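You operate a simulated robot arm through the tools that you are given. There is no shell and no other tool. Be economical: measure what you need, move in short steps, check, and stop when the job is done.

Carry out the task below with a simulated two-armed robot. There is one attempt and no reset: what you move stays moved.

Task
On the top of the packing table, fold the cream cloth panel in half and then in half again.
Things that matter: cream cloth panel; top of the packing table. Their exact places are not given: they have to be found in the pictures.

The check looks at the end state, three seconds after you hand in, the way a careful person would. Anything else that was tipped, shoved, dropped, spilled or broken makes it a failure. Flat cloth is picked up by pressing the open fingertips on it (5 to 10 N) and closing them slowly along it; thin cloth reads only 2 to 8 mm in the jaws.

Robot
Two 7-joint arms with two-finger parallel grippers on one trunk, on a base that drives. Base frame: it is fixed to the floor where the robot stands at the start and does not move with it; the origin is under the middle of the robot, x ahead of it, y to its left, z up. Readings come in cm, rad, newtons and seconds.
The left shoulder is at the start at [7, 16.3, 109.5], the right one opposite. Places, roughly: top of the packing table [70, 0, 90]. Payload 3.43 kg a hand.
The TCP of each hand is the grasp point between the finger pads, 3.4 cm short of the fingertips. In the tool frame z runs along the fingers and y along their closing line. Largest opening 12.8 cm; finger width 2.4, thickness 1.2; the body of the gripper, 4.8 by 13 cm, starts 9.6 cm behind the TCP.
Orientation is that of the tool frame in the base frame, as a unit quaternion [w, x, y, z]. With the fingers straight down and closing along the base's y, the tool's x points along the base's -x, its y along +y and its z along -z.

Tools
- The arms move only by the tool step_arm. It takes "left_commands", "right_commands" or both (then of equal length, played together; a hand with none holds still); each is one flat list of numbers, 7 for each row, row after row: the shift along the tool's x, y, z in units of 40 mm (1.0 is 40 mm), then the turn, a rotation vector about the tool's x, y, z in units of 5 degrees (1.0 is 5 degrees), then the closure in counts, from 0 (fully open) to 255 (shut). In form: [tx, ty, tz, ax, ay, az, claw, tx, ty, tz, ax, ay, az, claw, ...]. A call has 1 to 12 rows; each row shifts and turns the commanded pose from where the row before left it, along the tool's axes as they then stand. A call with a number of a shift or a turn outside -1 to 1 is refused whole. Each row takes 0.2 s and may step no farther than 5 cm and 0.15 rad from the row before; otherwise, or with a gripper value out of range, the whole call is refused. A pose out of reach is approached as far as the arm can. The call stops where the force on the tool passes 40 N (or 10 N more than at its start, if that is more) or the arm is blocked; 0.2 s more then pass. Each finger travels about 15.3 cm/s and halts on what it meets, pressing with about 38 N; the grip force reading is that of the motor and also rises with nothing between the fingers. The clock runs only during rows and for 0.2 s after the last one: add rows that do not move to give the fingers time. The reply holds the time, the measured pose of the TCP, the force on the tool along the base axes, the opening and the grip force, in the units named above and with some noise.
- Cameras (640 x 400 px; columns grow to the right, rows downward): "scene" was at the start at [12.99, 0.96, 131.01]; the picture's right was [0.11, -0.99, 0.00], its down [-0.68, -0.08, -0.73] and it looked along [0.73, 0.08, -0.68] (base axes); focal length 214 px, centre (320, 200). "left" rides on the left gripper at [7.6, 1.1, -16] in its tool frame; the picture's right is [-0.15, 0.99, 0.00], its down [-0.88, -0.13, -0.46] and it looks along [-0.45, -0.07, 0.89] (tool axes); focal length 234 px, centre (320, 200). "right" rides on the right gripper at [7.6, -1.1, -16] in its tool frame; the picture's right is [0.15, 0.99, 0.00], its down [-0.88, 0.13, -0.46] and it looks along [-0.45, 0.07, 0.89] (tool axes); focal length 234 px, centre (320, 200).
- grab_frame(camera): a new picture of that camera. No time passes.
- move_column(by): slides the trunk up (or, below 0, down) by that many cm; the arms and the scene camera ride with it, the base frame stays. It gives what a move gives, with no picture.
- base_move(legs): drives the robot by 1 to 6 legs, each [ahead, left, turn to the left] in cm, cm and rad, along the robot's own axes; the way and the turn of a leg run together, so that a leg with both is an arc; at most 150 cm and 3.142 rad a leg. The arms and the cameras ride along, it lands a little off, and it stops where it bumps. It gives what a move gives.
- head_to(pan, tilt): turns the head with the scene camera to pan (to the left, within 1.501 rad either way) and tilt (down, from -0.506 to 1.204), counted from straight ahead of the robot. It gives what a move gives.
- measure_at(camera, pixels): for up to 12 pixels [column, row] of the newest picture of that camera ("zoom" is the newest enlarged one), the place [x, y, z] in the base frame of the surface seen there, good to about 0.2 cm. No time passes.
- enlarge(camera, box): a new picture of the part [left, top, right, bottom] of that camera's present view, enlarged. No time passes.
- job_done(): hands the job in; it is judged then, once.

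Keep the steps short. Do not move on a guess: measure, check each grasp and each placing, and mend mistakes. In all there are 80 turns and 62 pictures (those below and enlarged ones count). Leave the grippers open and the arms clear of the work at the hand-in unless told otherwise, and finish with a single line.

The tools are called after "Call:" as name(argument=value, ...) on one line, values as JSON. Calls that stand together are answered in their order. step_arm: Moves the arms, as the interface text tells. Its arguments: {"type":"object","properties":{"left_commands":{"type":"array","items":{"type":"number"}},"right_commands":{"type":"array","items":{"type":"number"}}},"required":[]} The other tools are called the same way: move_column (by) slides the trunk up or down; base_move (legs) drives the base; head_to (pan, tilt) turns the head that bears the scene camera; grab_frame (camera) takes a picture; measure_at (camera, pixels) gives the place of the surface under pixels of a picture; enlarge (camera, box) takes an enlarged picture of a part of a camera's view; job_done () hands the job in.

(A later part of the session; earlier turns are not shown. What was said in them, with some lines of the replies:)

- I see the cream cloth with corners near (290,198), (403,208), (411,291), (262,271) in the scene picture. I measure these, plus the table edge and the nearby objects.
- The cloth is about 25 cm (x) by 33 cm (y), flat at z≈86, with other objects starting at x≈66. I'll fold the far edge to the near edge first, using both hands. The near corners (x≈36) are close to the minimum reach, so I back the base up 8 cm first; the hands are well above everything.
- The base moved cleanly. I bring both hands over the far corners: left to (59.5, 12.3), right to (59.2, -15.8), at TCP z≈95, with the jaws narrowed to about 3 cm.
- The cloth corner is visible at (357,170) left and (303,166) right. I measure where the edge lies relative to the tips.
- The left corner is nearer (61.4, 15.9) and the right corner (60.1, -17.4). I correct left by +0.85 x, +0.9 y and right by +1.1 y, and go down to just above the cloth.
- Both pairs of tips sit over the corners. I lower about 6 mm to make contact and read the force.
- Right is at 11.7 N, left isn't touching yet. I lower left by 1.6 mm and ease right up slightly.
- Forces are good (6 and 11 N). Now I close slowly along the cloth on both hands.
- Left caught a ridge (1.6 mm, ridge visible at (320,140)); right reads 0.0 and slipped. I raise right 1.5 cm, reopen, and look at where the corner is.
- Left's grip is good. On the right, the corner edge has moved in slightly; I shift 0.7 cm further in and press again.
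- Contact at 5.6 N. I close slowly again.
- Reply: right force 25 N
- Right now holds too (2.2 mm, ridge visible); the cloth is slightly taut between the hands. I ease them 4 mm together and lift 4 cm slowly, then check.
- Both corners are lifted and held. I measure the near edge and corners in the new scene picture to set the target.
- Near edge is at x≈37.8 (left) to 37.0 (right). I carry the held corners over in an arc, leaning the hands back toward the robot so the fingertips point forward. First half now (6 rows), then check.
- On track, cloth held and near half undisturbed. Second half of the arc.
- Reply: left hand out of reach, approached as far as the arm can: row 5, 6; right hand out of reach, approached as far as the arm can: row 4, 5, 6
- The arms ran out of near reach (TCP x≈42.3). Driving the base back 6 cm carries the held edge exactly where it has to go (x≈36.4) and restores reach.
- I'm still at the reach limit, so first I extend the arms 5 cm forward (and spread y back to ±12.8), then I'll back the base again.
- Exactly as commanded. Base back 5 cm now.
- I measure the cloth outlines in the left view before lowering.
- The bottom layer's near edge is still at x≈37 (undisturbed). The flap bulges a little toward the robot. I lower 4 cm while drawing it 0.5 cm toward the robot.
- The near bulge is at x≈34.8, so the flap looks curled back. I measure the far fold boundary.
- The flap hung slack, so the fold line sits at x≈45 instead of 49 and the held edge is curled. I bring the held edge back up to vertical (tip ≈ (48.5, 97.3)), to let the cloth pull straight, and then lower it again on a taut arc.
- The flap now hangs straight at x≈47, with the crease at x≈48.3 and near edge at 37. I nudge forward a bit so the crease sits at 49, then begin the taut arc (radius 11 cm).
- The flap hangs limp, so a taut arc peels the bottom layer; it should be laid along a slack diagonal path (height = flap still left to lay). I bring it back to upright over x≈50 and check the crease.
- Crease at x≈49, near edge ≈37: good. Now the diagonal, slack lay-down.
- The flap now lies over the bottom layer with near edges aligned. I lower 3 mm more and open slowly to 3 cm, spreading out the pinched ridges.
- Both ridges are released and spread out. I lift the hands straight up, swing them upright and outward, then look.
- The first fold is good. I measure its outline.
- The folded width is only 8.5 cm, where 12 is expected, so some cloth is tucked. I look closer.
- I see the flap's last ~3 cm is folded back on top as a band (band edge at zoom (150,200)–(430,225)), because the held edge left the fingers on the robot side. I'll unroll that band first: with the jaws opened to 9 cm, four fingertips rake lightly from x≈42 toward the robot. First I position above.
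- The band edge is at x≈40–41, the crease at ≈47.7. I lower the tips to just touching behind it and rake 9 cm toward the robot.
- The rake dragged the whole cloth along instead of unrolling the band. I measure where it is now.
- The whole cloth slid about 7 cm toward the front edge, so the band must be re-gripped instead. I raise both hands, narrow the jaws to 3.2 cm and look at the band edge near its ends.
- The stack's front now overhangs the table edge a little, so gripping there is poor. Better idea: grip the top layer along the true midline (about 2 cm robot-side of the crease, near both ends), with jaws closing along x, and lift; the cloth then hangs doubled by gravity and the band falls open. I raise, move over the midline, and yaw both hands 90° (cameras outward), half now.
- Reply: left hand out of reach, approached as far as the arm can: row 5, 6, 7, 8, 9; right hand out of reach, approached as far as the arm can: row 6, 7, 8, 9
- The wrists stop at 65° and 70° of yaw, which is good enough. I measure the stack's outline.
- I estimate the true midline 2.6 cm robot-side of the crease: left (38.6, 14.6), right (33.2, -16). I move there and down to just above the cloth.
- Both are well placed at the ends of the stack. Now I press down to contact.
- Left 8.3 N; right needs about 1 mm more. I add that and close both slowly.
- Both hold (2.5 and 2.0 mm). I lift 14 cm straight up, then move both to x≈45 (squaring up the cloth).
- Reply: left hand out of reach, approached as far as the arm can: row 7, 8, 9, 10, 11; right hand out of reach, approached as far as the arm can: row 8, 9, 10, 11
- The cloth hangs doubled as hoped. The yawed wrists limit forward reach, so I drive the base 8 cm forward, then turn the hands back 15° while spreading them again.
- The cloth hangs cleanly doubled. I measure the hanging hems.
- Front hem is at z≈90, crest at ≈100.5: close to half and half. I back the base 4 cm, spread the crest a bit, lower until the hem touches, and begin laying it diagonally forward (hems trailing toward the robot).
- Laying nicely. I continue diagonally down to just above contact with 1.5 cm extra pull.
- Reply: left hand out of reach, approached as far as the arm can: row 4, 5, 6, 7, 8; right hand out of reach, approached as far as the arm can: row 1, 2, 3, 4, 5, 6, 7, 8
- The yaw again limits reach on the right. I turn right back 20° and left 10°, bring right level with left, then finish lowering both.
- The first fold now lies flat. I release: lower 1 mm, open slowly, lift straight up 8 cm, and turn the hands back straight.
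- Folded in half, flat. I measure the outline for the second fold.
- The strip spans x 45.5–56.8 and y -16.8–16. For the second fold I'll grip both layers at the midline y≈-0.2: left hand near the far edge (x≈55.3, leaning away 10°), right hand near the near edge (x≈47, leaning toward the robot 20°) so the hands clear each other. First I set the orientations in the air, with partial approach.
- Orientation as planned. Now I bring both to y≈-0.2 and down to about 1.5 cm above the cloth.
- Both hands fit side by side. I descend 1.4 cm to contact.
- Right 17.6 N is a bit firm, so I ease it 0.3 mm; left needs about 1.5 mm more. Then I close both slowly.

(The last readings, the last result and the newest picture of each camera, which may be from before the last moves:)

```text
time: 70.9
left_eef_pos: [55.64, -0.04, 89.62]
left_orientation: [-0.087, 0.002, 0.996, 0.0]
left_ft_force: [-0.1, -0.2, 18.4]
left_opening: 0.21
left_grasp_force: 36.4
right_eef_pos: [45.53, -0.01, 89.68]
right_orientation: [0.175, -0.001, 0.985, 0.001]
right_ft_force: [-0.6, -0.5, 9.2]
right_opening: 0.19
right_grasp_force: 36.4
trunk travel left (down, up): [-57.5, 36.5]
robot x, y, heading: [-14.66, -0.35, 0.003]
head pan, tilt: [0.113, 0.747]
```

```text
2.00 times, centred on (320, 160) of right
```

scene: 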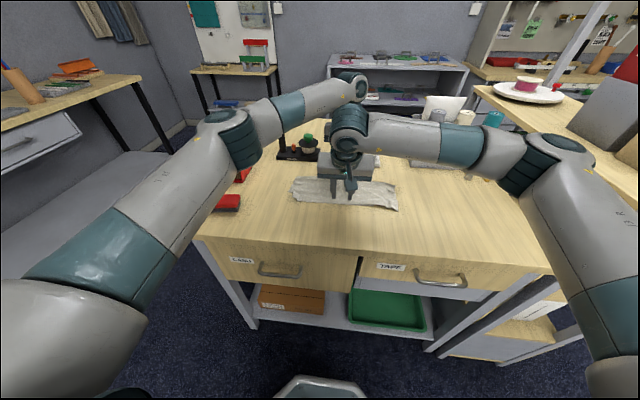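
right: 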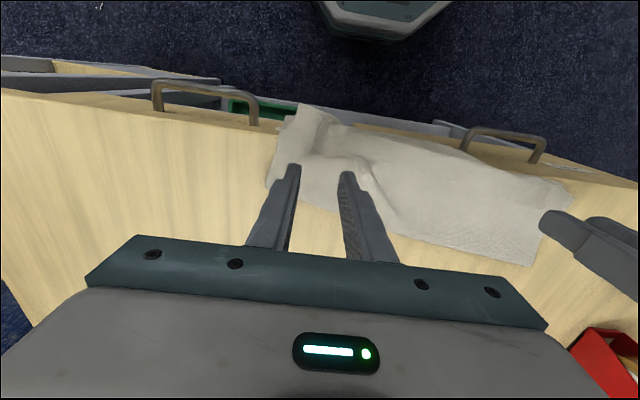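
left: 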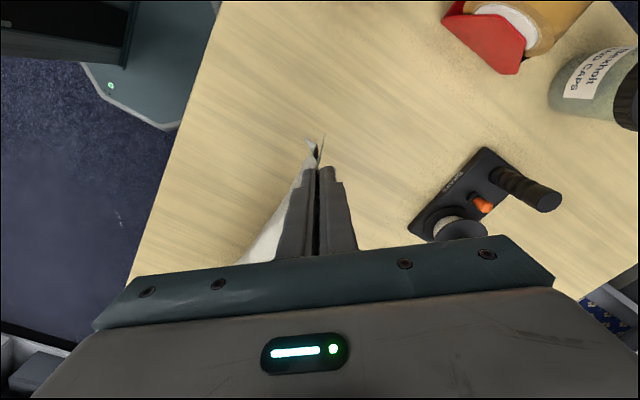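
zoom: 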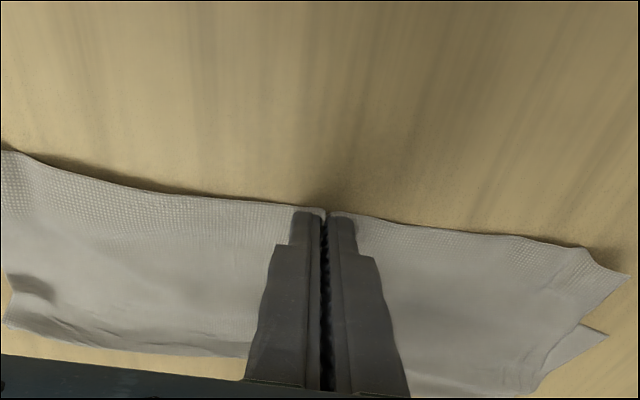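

Both pinched (about 2 mm). I need to know whether both layers came, so I lift 6 cm and look.

Call:
step_arm(left_commands=[-0.044, 0, -0.246, 0, 0, 0, 255, 0.044, 0, -0.246, 0, 0, 0, 255, 0.065, 0, -0.37, 0, 0, 0, 255, 0.065, 0, -0.37, 0, 0, 0, 255, 0.065, 0, -0.37, 0, 0, 0, 255, 0, 0, 0, 0, 0, 0, 255], right_commands=[-0.086, 0, -0.235, 0, 0, 0, 255, -0.086, 0, -0.235, 0, 0, 0, 255, -0.128, 0, -0.353, 0, 0, 0, 255, -0.128, 0, -0.353, 0, 0, 0, 255, -0.128, 0, -0.353, 0, 0, 0, 255, 0, 0, 0, 0, 0, 0, 255])

Call:
enlarge(camera="scene", box=[260, 130, 430, 236])

```text
time: 72.3
left_eef_pos: [56.13, -0.06, 95.88]
left_orientation: [-0.089, 0.001, 0.996, 0.0]
left_ft_force: [-5.5, 0.8, 0.2]
left_opening: 0.22
left_grasp_force: 37.1
right_eef_pos: [45.71, 0.03, 96.06]
right_orientation: [0.173, -0.002, 0.985, 0.0]
right_ft_force: [6.4, -0.1, -0.3]
right_opening: 0.21
right_grasp_force: 36.9
trunk travel left (down, up): [-57.5, 36.5]
robot x, y, heading: [-14.68, 0.25, 0.001]
head pan, tilt: [0.113, 0.747]
```

```text
3.76 times, centred on (345, 183) of scene
```

zoom: 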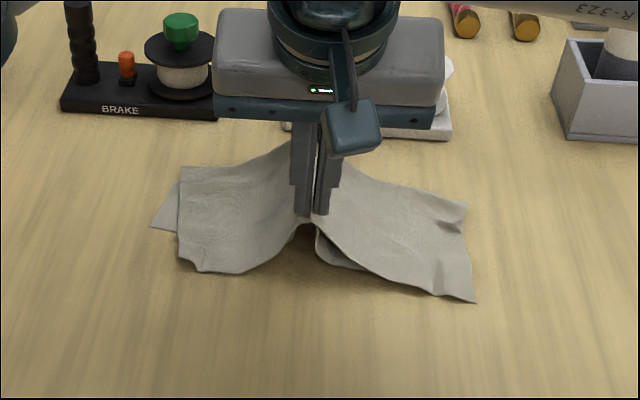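

The near end shows a lower layer at (345,262). I zoom in to judge whether it's held.

Call:
enlarge(camera="scene", box=[300, 170, 390, 215])

```text
7.11 times, centred on (345, 192) of scene
```

zoom: 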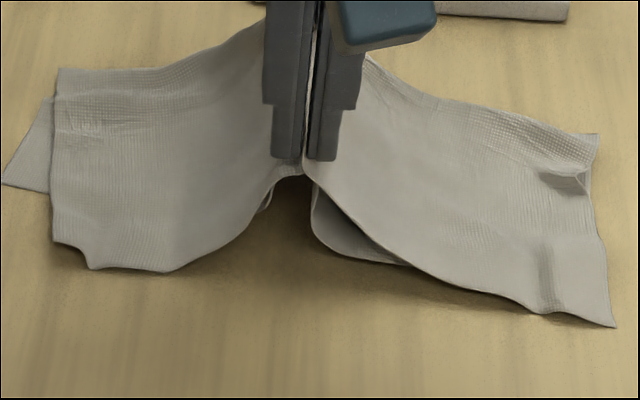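

The arch is open with no layer left on the table in the middle: the inner layer rises with the outer. I continue lifting 10.5 cm so both halves hang, then shift 6 cm to the right (−y).

Call:
step_arm(left_commands=[0.106, 0, -0.517, 0, 0, 0, 255, 0.106, 0, -0.517, 0, 0, 0, 255, 0.106, 0, -0.517, 0, 0, 0, 255, 0.106, 0, -0.517, 0, 0, 0, 255, 0.106, 0, -0.517, 0, 0, 0, 255, 0, -0.5, 0, 0, 0, 0, 255, 0, -0.5, 0, 0, 0, 0, 255, 0, -0.5, 0, 0, 0, 0, 255, 0, 0, 0, 0, 0, 0, 255, 0, 0, 0, 0, 0, 0, 255], right_commands=[-0.18, 0, -0.494, 0, 0, 0, 255, -0.18, 0, -0.494, 0, 0, 0, 255, -0.18, 0, -0.494, 0, 0, 0, 255, -0.18, 0, -0.494, 0, 0, 0, 255, -0.18, 0, -0.494, 0, 0, 0, 255, 0, -0.5, 0, 0, 0, 0, 255, 0, -0.5, 0, 0, 0, 0, 255, 0, -0.5, 0, 0, 0, 0, 255, 0, 0, 0, 0, 0, 0, 255, 0, 0, 0, 0, 0, 0, 255])

Call:
enlarge(camera="scene", box=[260, 110, 430, 216])

```text
time: 74.5
left_eef_pos: [55.94, -6.05, 106.39]
left_orientation: [-0.088, 0.001, 0.996, 0.0]
left_ft_force: [-0.4, -0.3, -0.4]
left_opening: 0.2
left_grasp_force: 36.9
right_eef_pos: [45.71, -6.08, 106.57]
right_orientation: [0.172, -0.002, 0.985, 0.001]
right_ft_force: [0.2, -0.7, 0.2]
right_opening: 0.17
right_grasp_force: 36.8
trunk travel left (down, up): [-57.5, 36.5]
robot x, y, heading: [-14.71, 0.11, 0.001]
head pan, tilt: [0.113, 0.747]
```

```text
3.76 times, centred on (345, 163) of scene
```

zoom: 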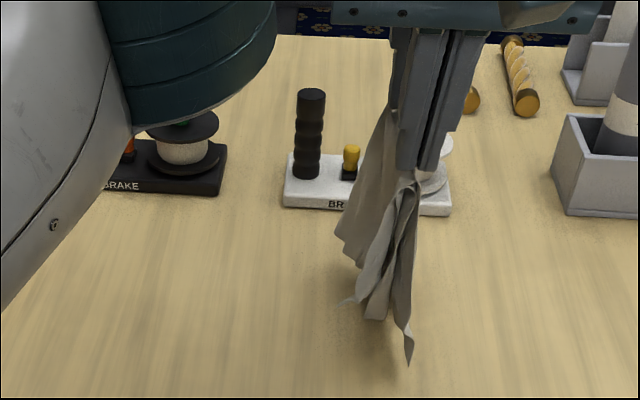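

The cloth hangs folded. Now I lay it diagonally toward +y: lower 1.5 cm, then move left and down together.

Call:
step_arm(left_commands=[-0.033, 0, 0.185, 0, 0, 0, 255, -0.033, 0, 0.185, 0, 0, 0, 255, -0.05, 0.3, 0.283, 0, 0, 0, 255, -0.05, 0.3, 0.283, 0, 0, 0, 255, -0.05, 0.3, 0.283, 0, 0, 0, 255, -0.05, 0.3, 0.283, 0, 0, 0, 255, -0.05, 0.3, 0.283, 0, 0, 0, 255, -0.05, 0.3, 0.283, 0, 0, 0, 255, -0.05, 0.3, 0.283, 0, 0, 0, 255, -0.05, 0.3, 0.283, 0, 0, 0, 255], right_commands=[0.064, 0, 0.176, 0, 0, 0, 255, 0.064, 0, 0.176, 0, 0, 0, 255, 0.098, 0.3, 0.27, 0, 0, 0, 255, 0.098, 0.3, 0.27, 0, 0, 0, 255, 0.098, 0.3, 0.27, 0, 0, 0, 255, 0.098, 0.3, 0.27, 0, 0, 0, 255, 0.098, 0.3, 0.27, 0, 0, 0, 255, 0.098, 0.3, 0.27, 0, 0, 0, 255, 0.098, 0.3, 0.27, 0, 0, 0, 255, 0.098, 0.3, 0.27, 0, 0, 0, 255])

Call:
enlarge(camera="scene", box=[260, 130, 430, 236])

```text
time: 76.7
left_eef_pos: [55.95, 3.66, 95.73]
left_orientation: [-0.088, 0.002, 0.996, -0.001]
left_ft_force: [-1.0, 0.4, 0.0]
left_opening: 0.22
left_grasp_force: 36.4
right_eef_pos: [45.67, 3.55, 95.93]
right_orientation: [0.173, -0.002, 0.985, -0.001]
right_ft_force: [0.5, 0.5, -0.7]
right_opening: 0.18
right_grasp_force: 36.9
trunk travel left (down, up): [-57.5, 36.5]
robot x, y, heading: [-15.0, -0.61, 0.0]
head pan, tilt: [0.113, 0.747]
```

```text
3.76 times, centred on (345, 183) of scene
```

zoom: 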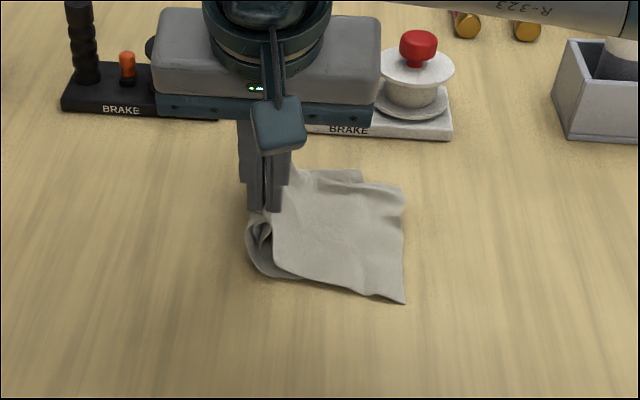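

Lying well. I finish down with additional pull to +y so the crest is stretched out.

Call:
step_arm(left_commands=[-0.045, 0.36, 0.256, 0, 0, 0, 255, -0.045, 0.36, 0.256, 0, 0, 0, 255, -0.045, 0.36, 0.256, 0, 0, 0, 255, -0.045, 0.36, 0.256, 0, 0, 0, 255, -0.04, 0.36, 0.23, 0, 0, 0, 255, 0, 0.2, 0, 0, 0, 0, 255, 0, 0.2, 0, 0, 0, 0, 255, 0, 0, 0, 0, 0, 0, 255], right_commands=[0.089, 0.36, 0.244, 0, 0, 0, 255, 0.089, 0.36, 0.244, 0, 0, 0, 255, 0.089, 0.36, 0.244, 0, 0, 0, 255, 0.089, 0.36, 0.244, 0, 0, 0, 255, 0.08, 0.36, 0.22, 0, 0, 0, 255, 0, 0.2, 0, 0, 0, 0, 255, 0, 0.2, 0, 0, 0, 0, 255, 0, 0, 0, 0, 0, 0, 255])

Call:
enlarge(camera="scene", box=[260, 130, 430, 236])

```text
time: 78.5
left_eef_pos: [55.89, 12.42, 90.56]
left_orientation: [-0.087, 0.002, 0.996, 0.0]
left_ft_force: [-3.0, -1.6, -0.3]
left_opening: 0.21
left_grasp_force: 37.0
right_eef_pos: [45.57, 12.32, 90.76]
right_orientation: [0.173, -0.001, 0.985, 0.0]
right_ft_force: [2.2, 0.3, 0.2]
right_opening: 0.19
right_grasp_force: 36.8
trunk travel left (down, up): [-57.5, 36.5]
robot x, y, heading: [-14.71, 0.16, 0.004]
head pan, tilt: [0.113, 0.747]
```

```text
3.76 times, centred on (345, 183) of scene
```

zoom: 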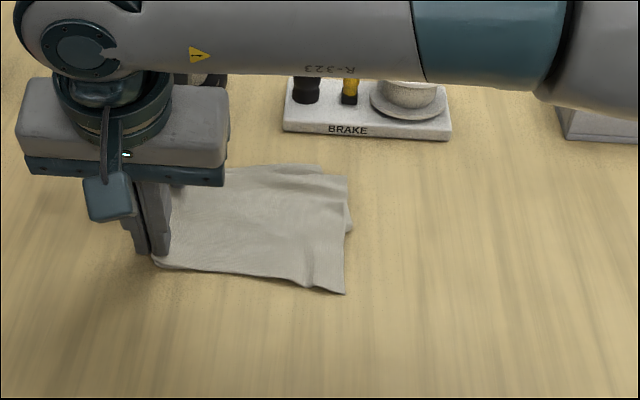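

A neat quarter. I lower 4 mm, open slowly and lift straight up.

Call:
step_arm(left_commands=[-0.018, 0, 0.1, 0, 0, 0, 255, 0, 0, 0, 0, 0, 0, 240, 0, 0, 0, 0, 0, 0, 225, 0, 0, 0, 0, 0, 0, 210, 0, 0, 0, 0, 0, 0, 195, 0, 0, 0, 0, 0, 0, 185, 0.052, 0, -0.295, 0, 0, 0, 185, 0.104, 0, -0.59, 0, 0, 0, 185, 0.104, 0, -0.59, 0, 0, 0, 185, 0.104, 0, -0.59, 0, 0, 0, 185], right_commands=[0.035, 0, 0.094, 0, 0, 0, 255, 0, 0, 0, 0, 0, 0, 240, 0, 0, 0, 0, 0, 0, 225, 0, 0, 0, 0, 0, 0, 210, 0, 0, 0, 0, 0, 0, 195, 0, 0, 0, 0, 0, 0, 185, -0.102, 0, -0.282, 0, 0, 0, 185, -0.205, 0, -0.564, 0, 0, 0, 185, -0.205, 0, -0.564, 0, 0, 0, 185, -0.205, 0, -0.564, 0, 0, 0, 185])

Call:
step_arm(left_commands=[0, 0.4, -0.2, 0, 0, 0, 185, 0, 0.5, 0, 0, 0, 0, 185, 0, 0.5, 0, 0, 0, 0, 185, 0, 0, 0, 0, 0, 0, 185, 0, 0, 0, 0, 0, 0, 185, 0, 0, 0, 0, 0, 0, 185, 0, 0, 0, 0, 0, 0, 185, 0, 0, 0, 0, 0, 0, 100], right_commands=[-0.1, -0.7, -0.3, 0, 0, 0, 185, -0.1, -0.9, -0.2, 0, 0, 0, 185, 0, -1, 0, 0, 0, 0, 185, 0, -1, 0, 0, 0, 0, 185, 0, -1, 0, 0, 0, 0, 185, 0, -1, 0, 0, 0, 0, 185, 0, -1, 0, 0, 0, 0, 185, 0, -1, 0, 0, 0, 0, 100])

Call:
enlarge(camera="scene", box=[250, 130, 420, 236])

```text
time: 80.7
left_eef_pos: [56.06, 12.23, 98.79]
left_orientation: [-0.088, 0.001, 0.996, 0.0]
left_ft_force: [0.1, -0.7, 0.7]
left_opening: 3.49
left_grasp_force: 0.2
right_eef_pos: [45.71, 12.46, 98.84]
right_orientation: [0.172, -0.002, 0.985, 0.001]
right_ft_force: [0.3, 0.0, 0.5]
right_opening: 3.5
right_grasp_force: 0.0
trunk travel left (down, up): [-57.5, 36.5]
robot x, y, heading: [-14.74, -0.22, -0.003]
head pan, tilt: [0.113, 0.747]
```

```text
time: 82.5
left_eef_pos: [56.12, 17.76, 99.56]
left_orientation: [-0.088, 0.001, 0.996, 0.0]
left_ft_force: [0.5, -0.6, -0.4]
left_opening: 7.8
left_grasp_force: 0.0
right_eef_pos: [45.77, -18.1, 100.95]
right_orientation: [0.173, -0.001, 0.985, 0.0]
right_ft_force: [0.5, -0.8, -0.1]
right_opening: 7.78
right_grasp_force: 0.1
trunk travel left (down, up): [-57.5, 36.5]
robot x, y, heading: [-14.78, -0.22, 0.002]
head pan, tilt: [0.113, 0.747]
```

```text
3.76 times, centred on (335, 183) of scene
```

zoom: 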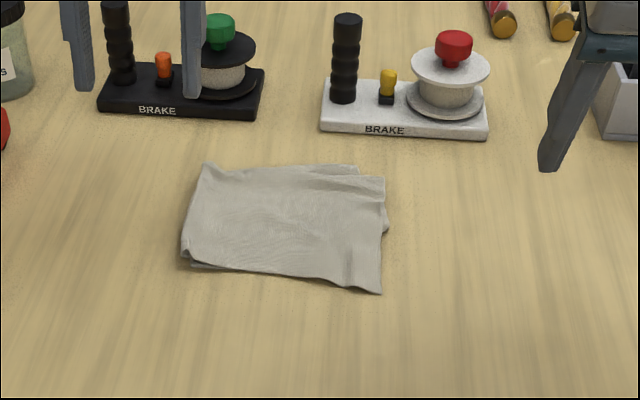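

A tidy quarter fold, with nothing else disturbed. I measure its size and flatness.

Call:
measure_at(camera="zoom", pixels=[[208, 166], [186, 255], [380, 290], [383, 180], [352, 168], [387, 225], [290, 220], [290, 170], [280, 272], [195, 215]])

```text
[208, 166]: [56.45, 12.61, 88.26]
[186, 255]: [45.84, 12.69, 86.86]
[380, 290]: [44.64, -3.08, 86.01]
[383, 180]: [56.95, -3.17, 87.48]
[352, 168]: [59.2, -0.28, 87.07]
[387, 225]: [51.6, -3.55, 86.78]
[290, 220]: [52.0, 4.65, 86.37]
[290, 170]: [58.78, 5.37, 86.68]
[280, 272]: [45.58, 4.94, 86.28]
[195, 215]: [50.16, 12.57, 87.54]
```

It measures about 13 × 16 cm, four layers and flat. I raise both hands away with the jaws open and hand in.

Call:
step_arm(left_commands=[0, 0.3, -0.7, 0, 0, 0, 0, 0, 0.5, -0.5, 0, 0, 0, 0, 0, 0, 0, 0, 0, 0, 0], right_commands=[0, -0.3, -0.7, 0, 0, 0, 0, 0, -0.3, -0.3, 0, 0, 0, 0, 0, 0, 0, 0, 0, 0, 0])

Call:
job_done()

```text
time: 83.3
left_eef_pos: [57.03, 21.18, 104.15]
left_orientation: [-0.088, 0.001, 0.996, -0.001]
left_ft_force: [0.2, 0.2, 0.2]
left_opening: 12.79
left_grasp_force: 0.1
right_eef_pos: [44.48, -20.39, 104.71]
right_orientation: [0.173, -0.002, 0.985, 0.0]
right_ft_force: [-0.5, -0.4, -0.7]
right_opening: 12.79
right_grasp_force: 0.1
trunk travel left (down, up): [-57.5, 36.5]
robot x, y, heading: [-14.83, 0.02, -0.0]
head pan, tilt: [0.113, 0.747]
```

```text
The job is handed in.
```

The cream cloth is folded in half and in half again, lying flat on the packing table at about 13 × 16 cm, with both grippers open and clear and no other object seen to have moved.
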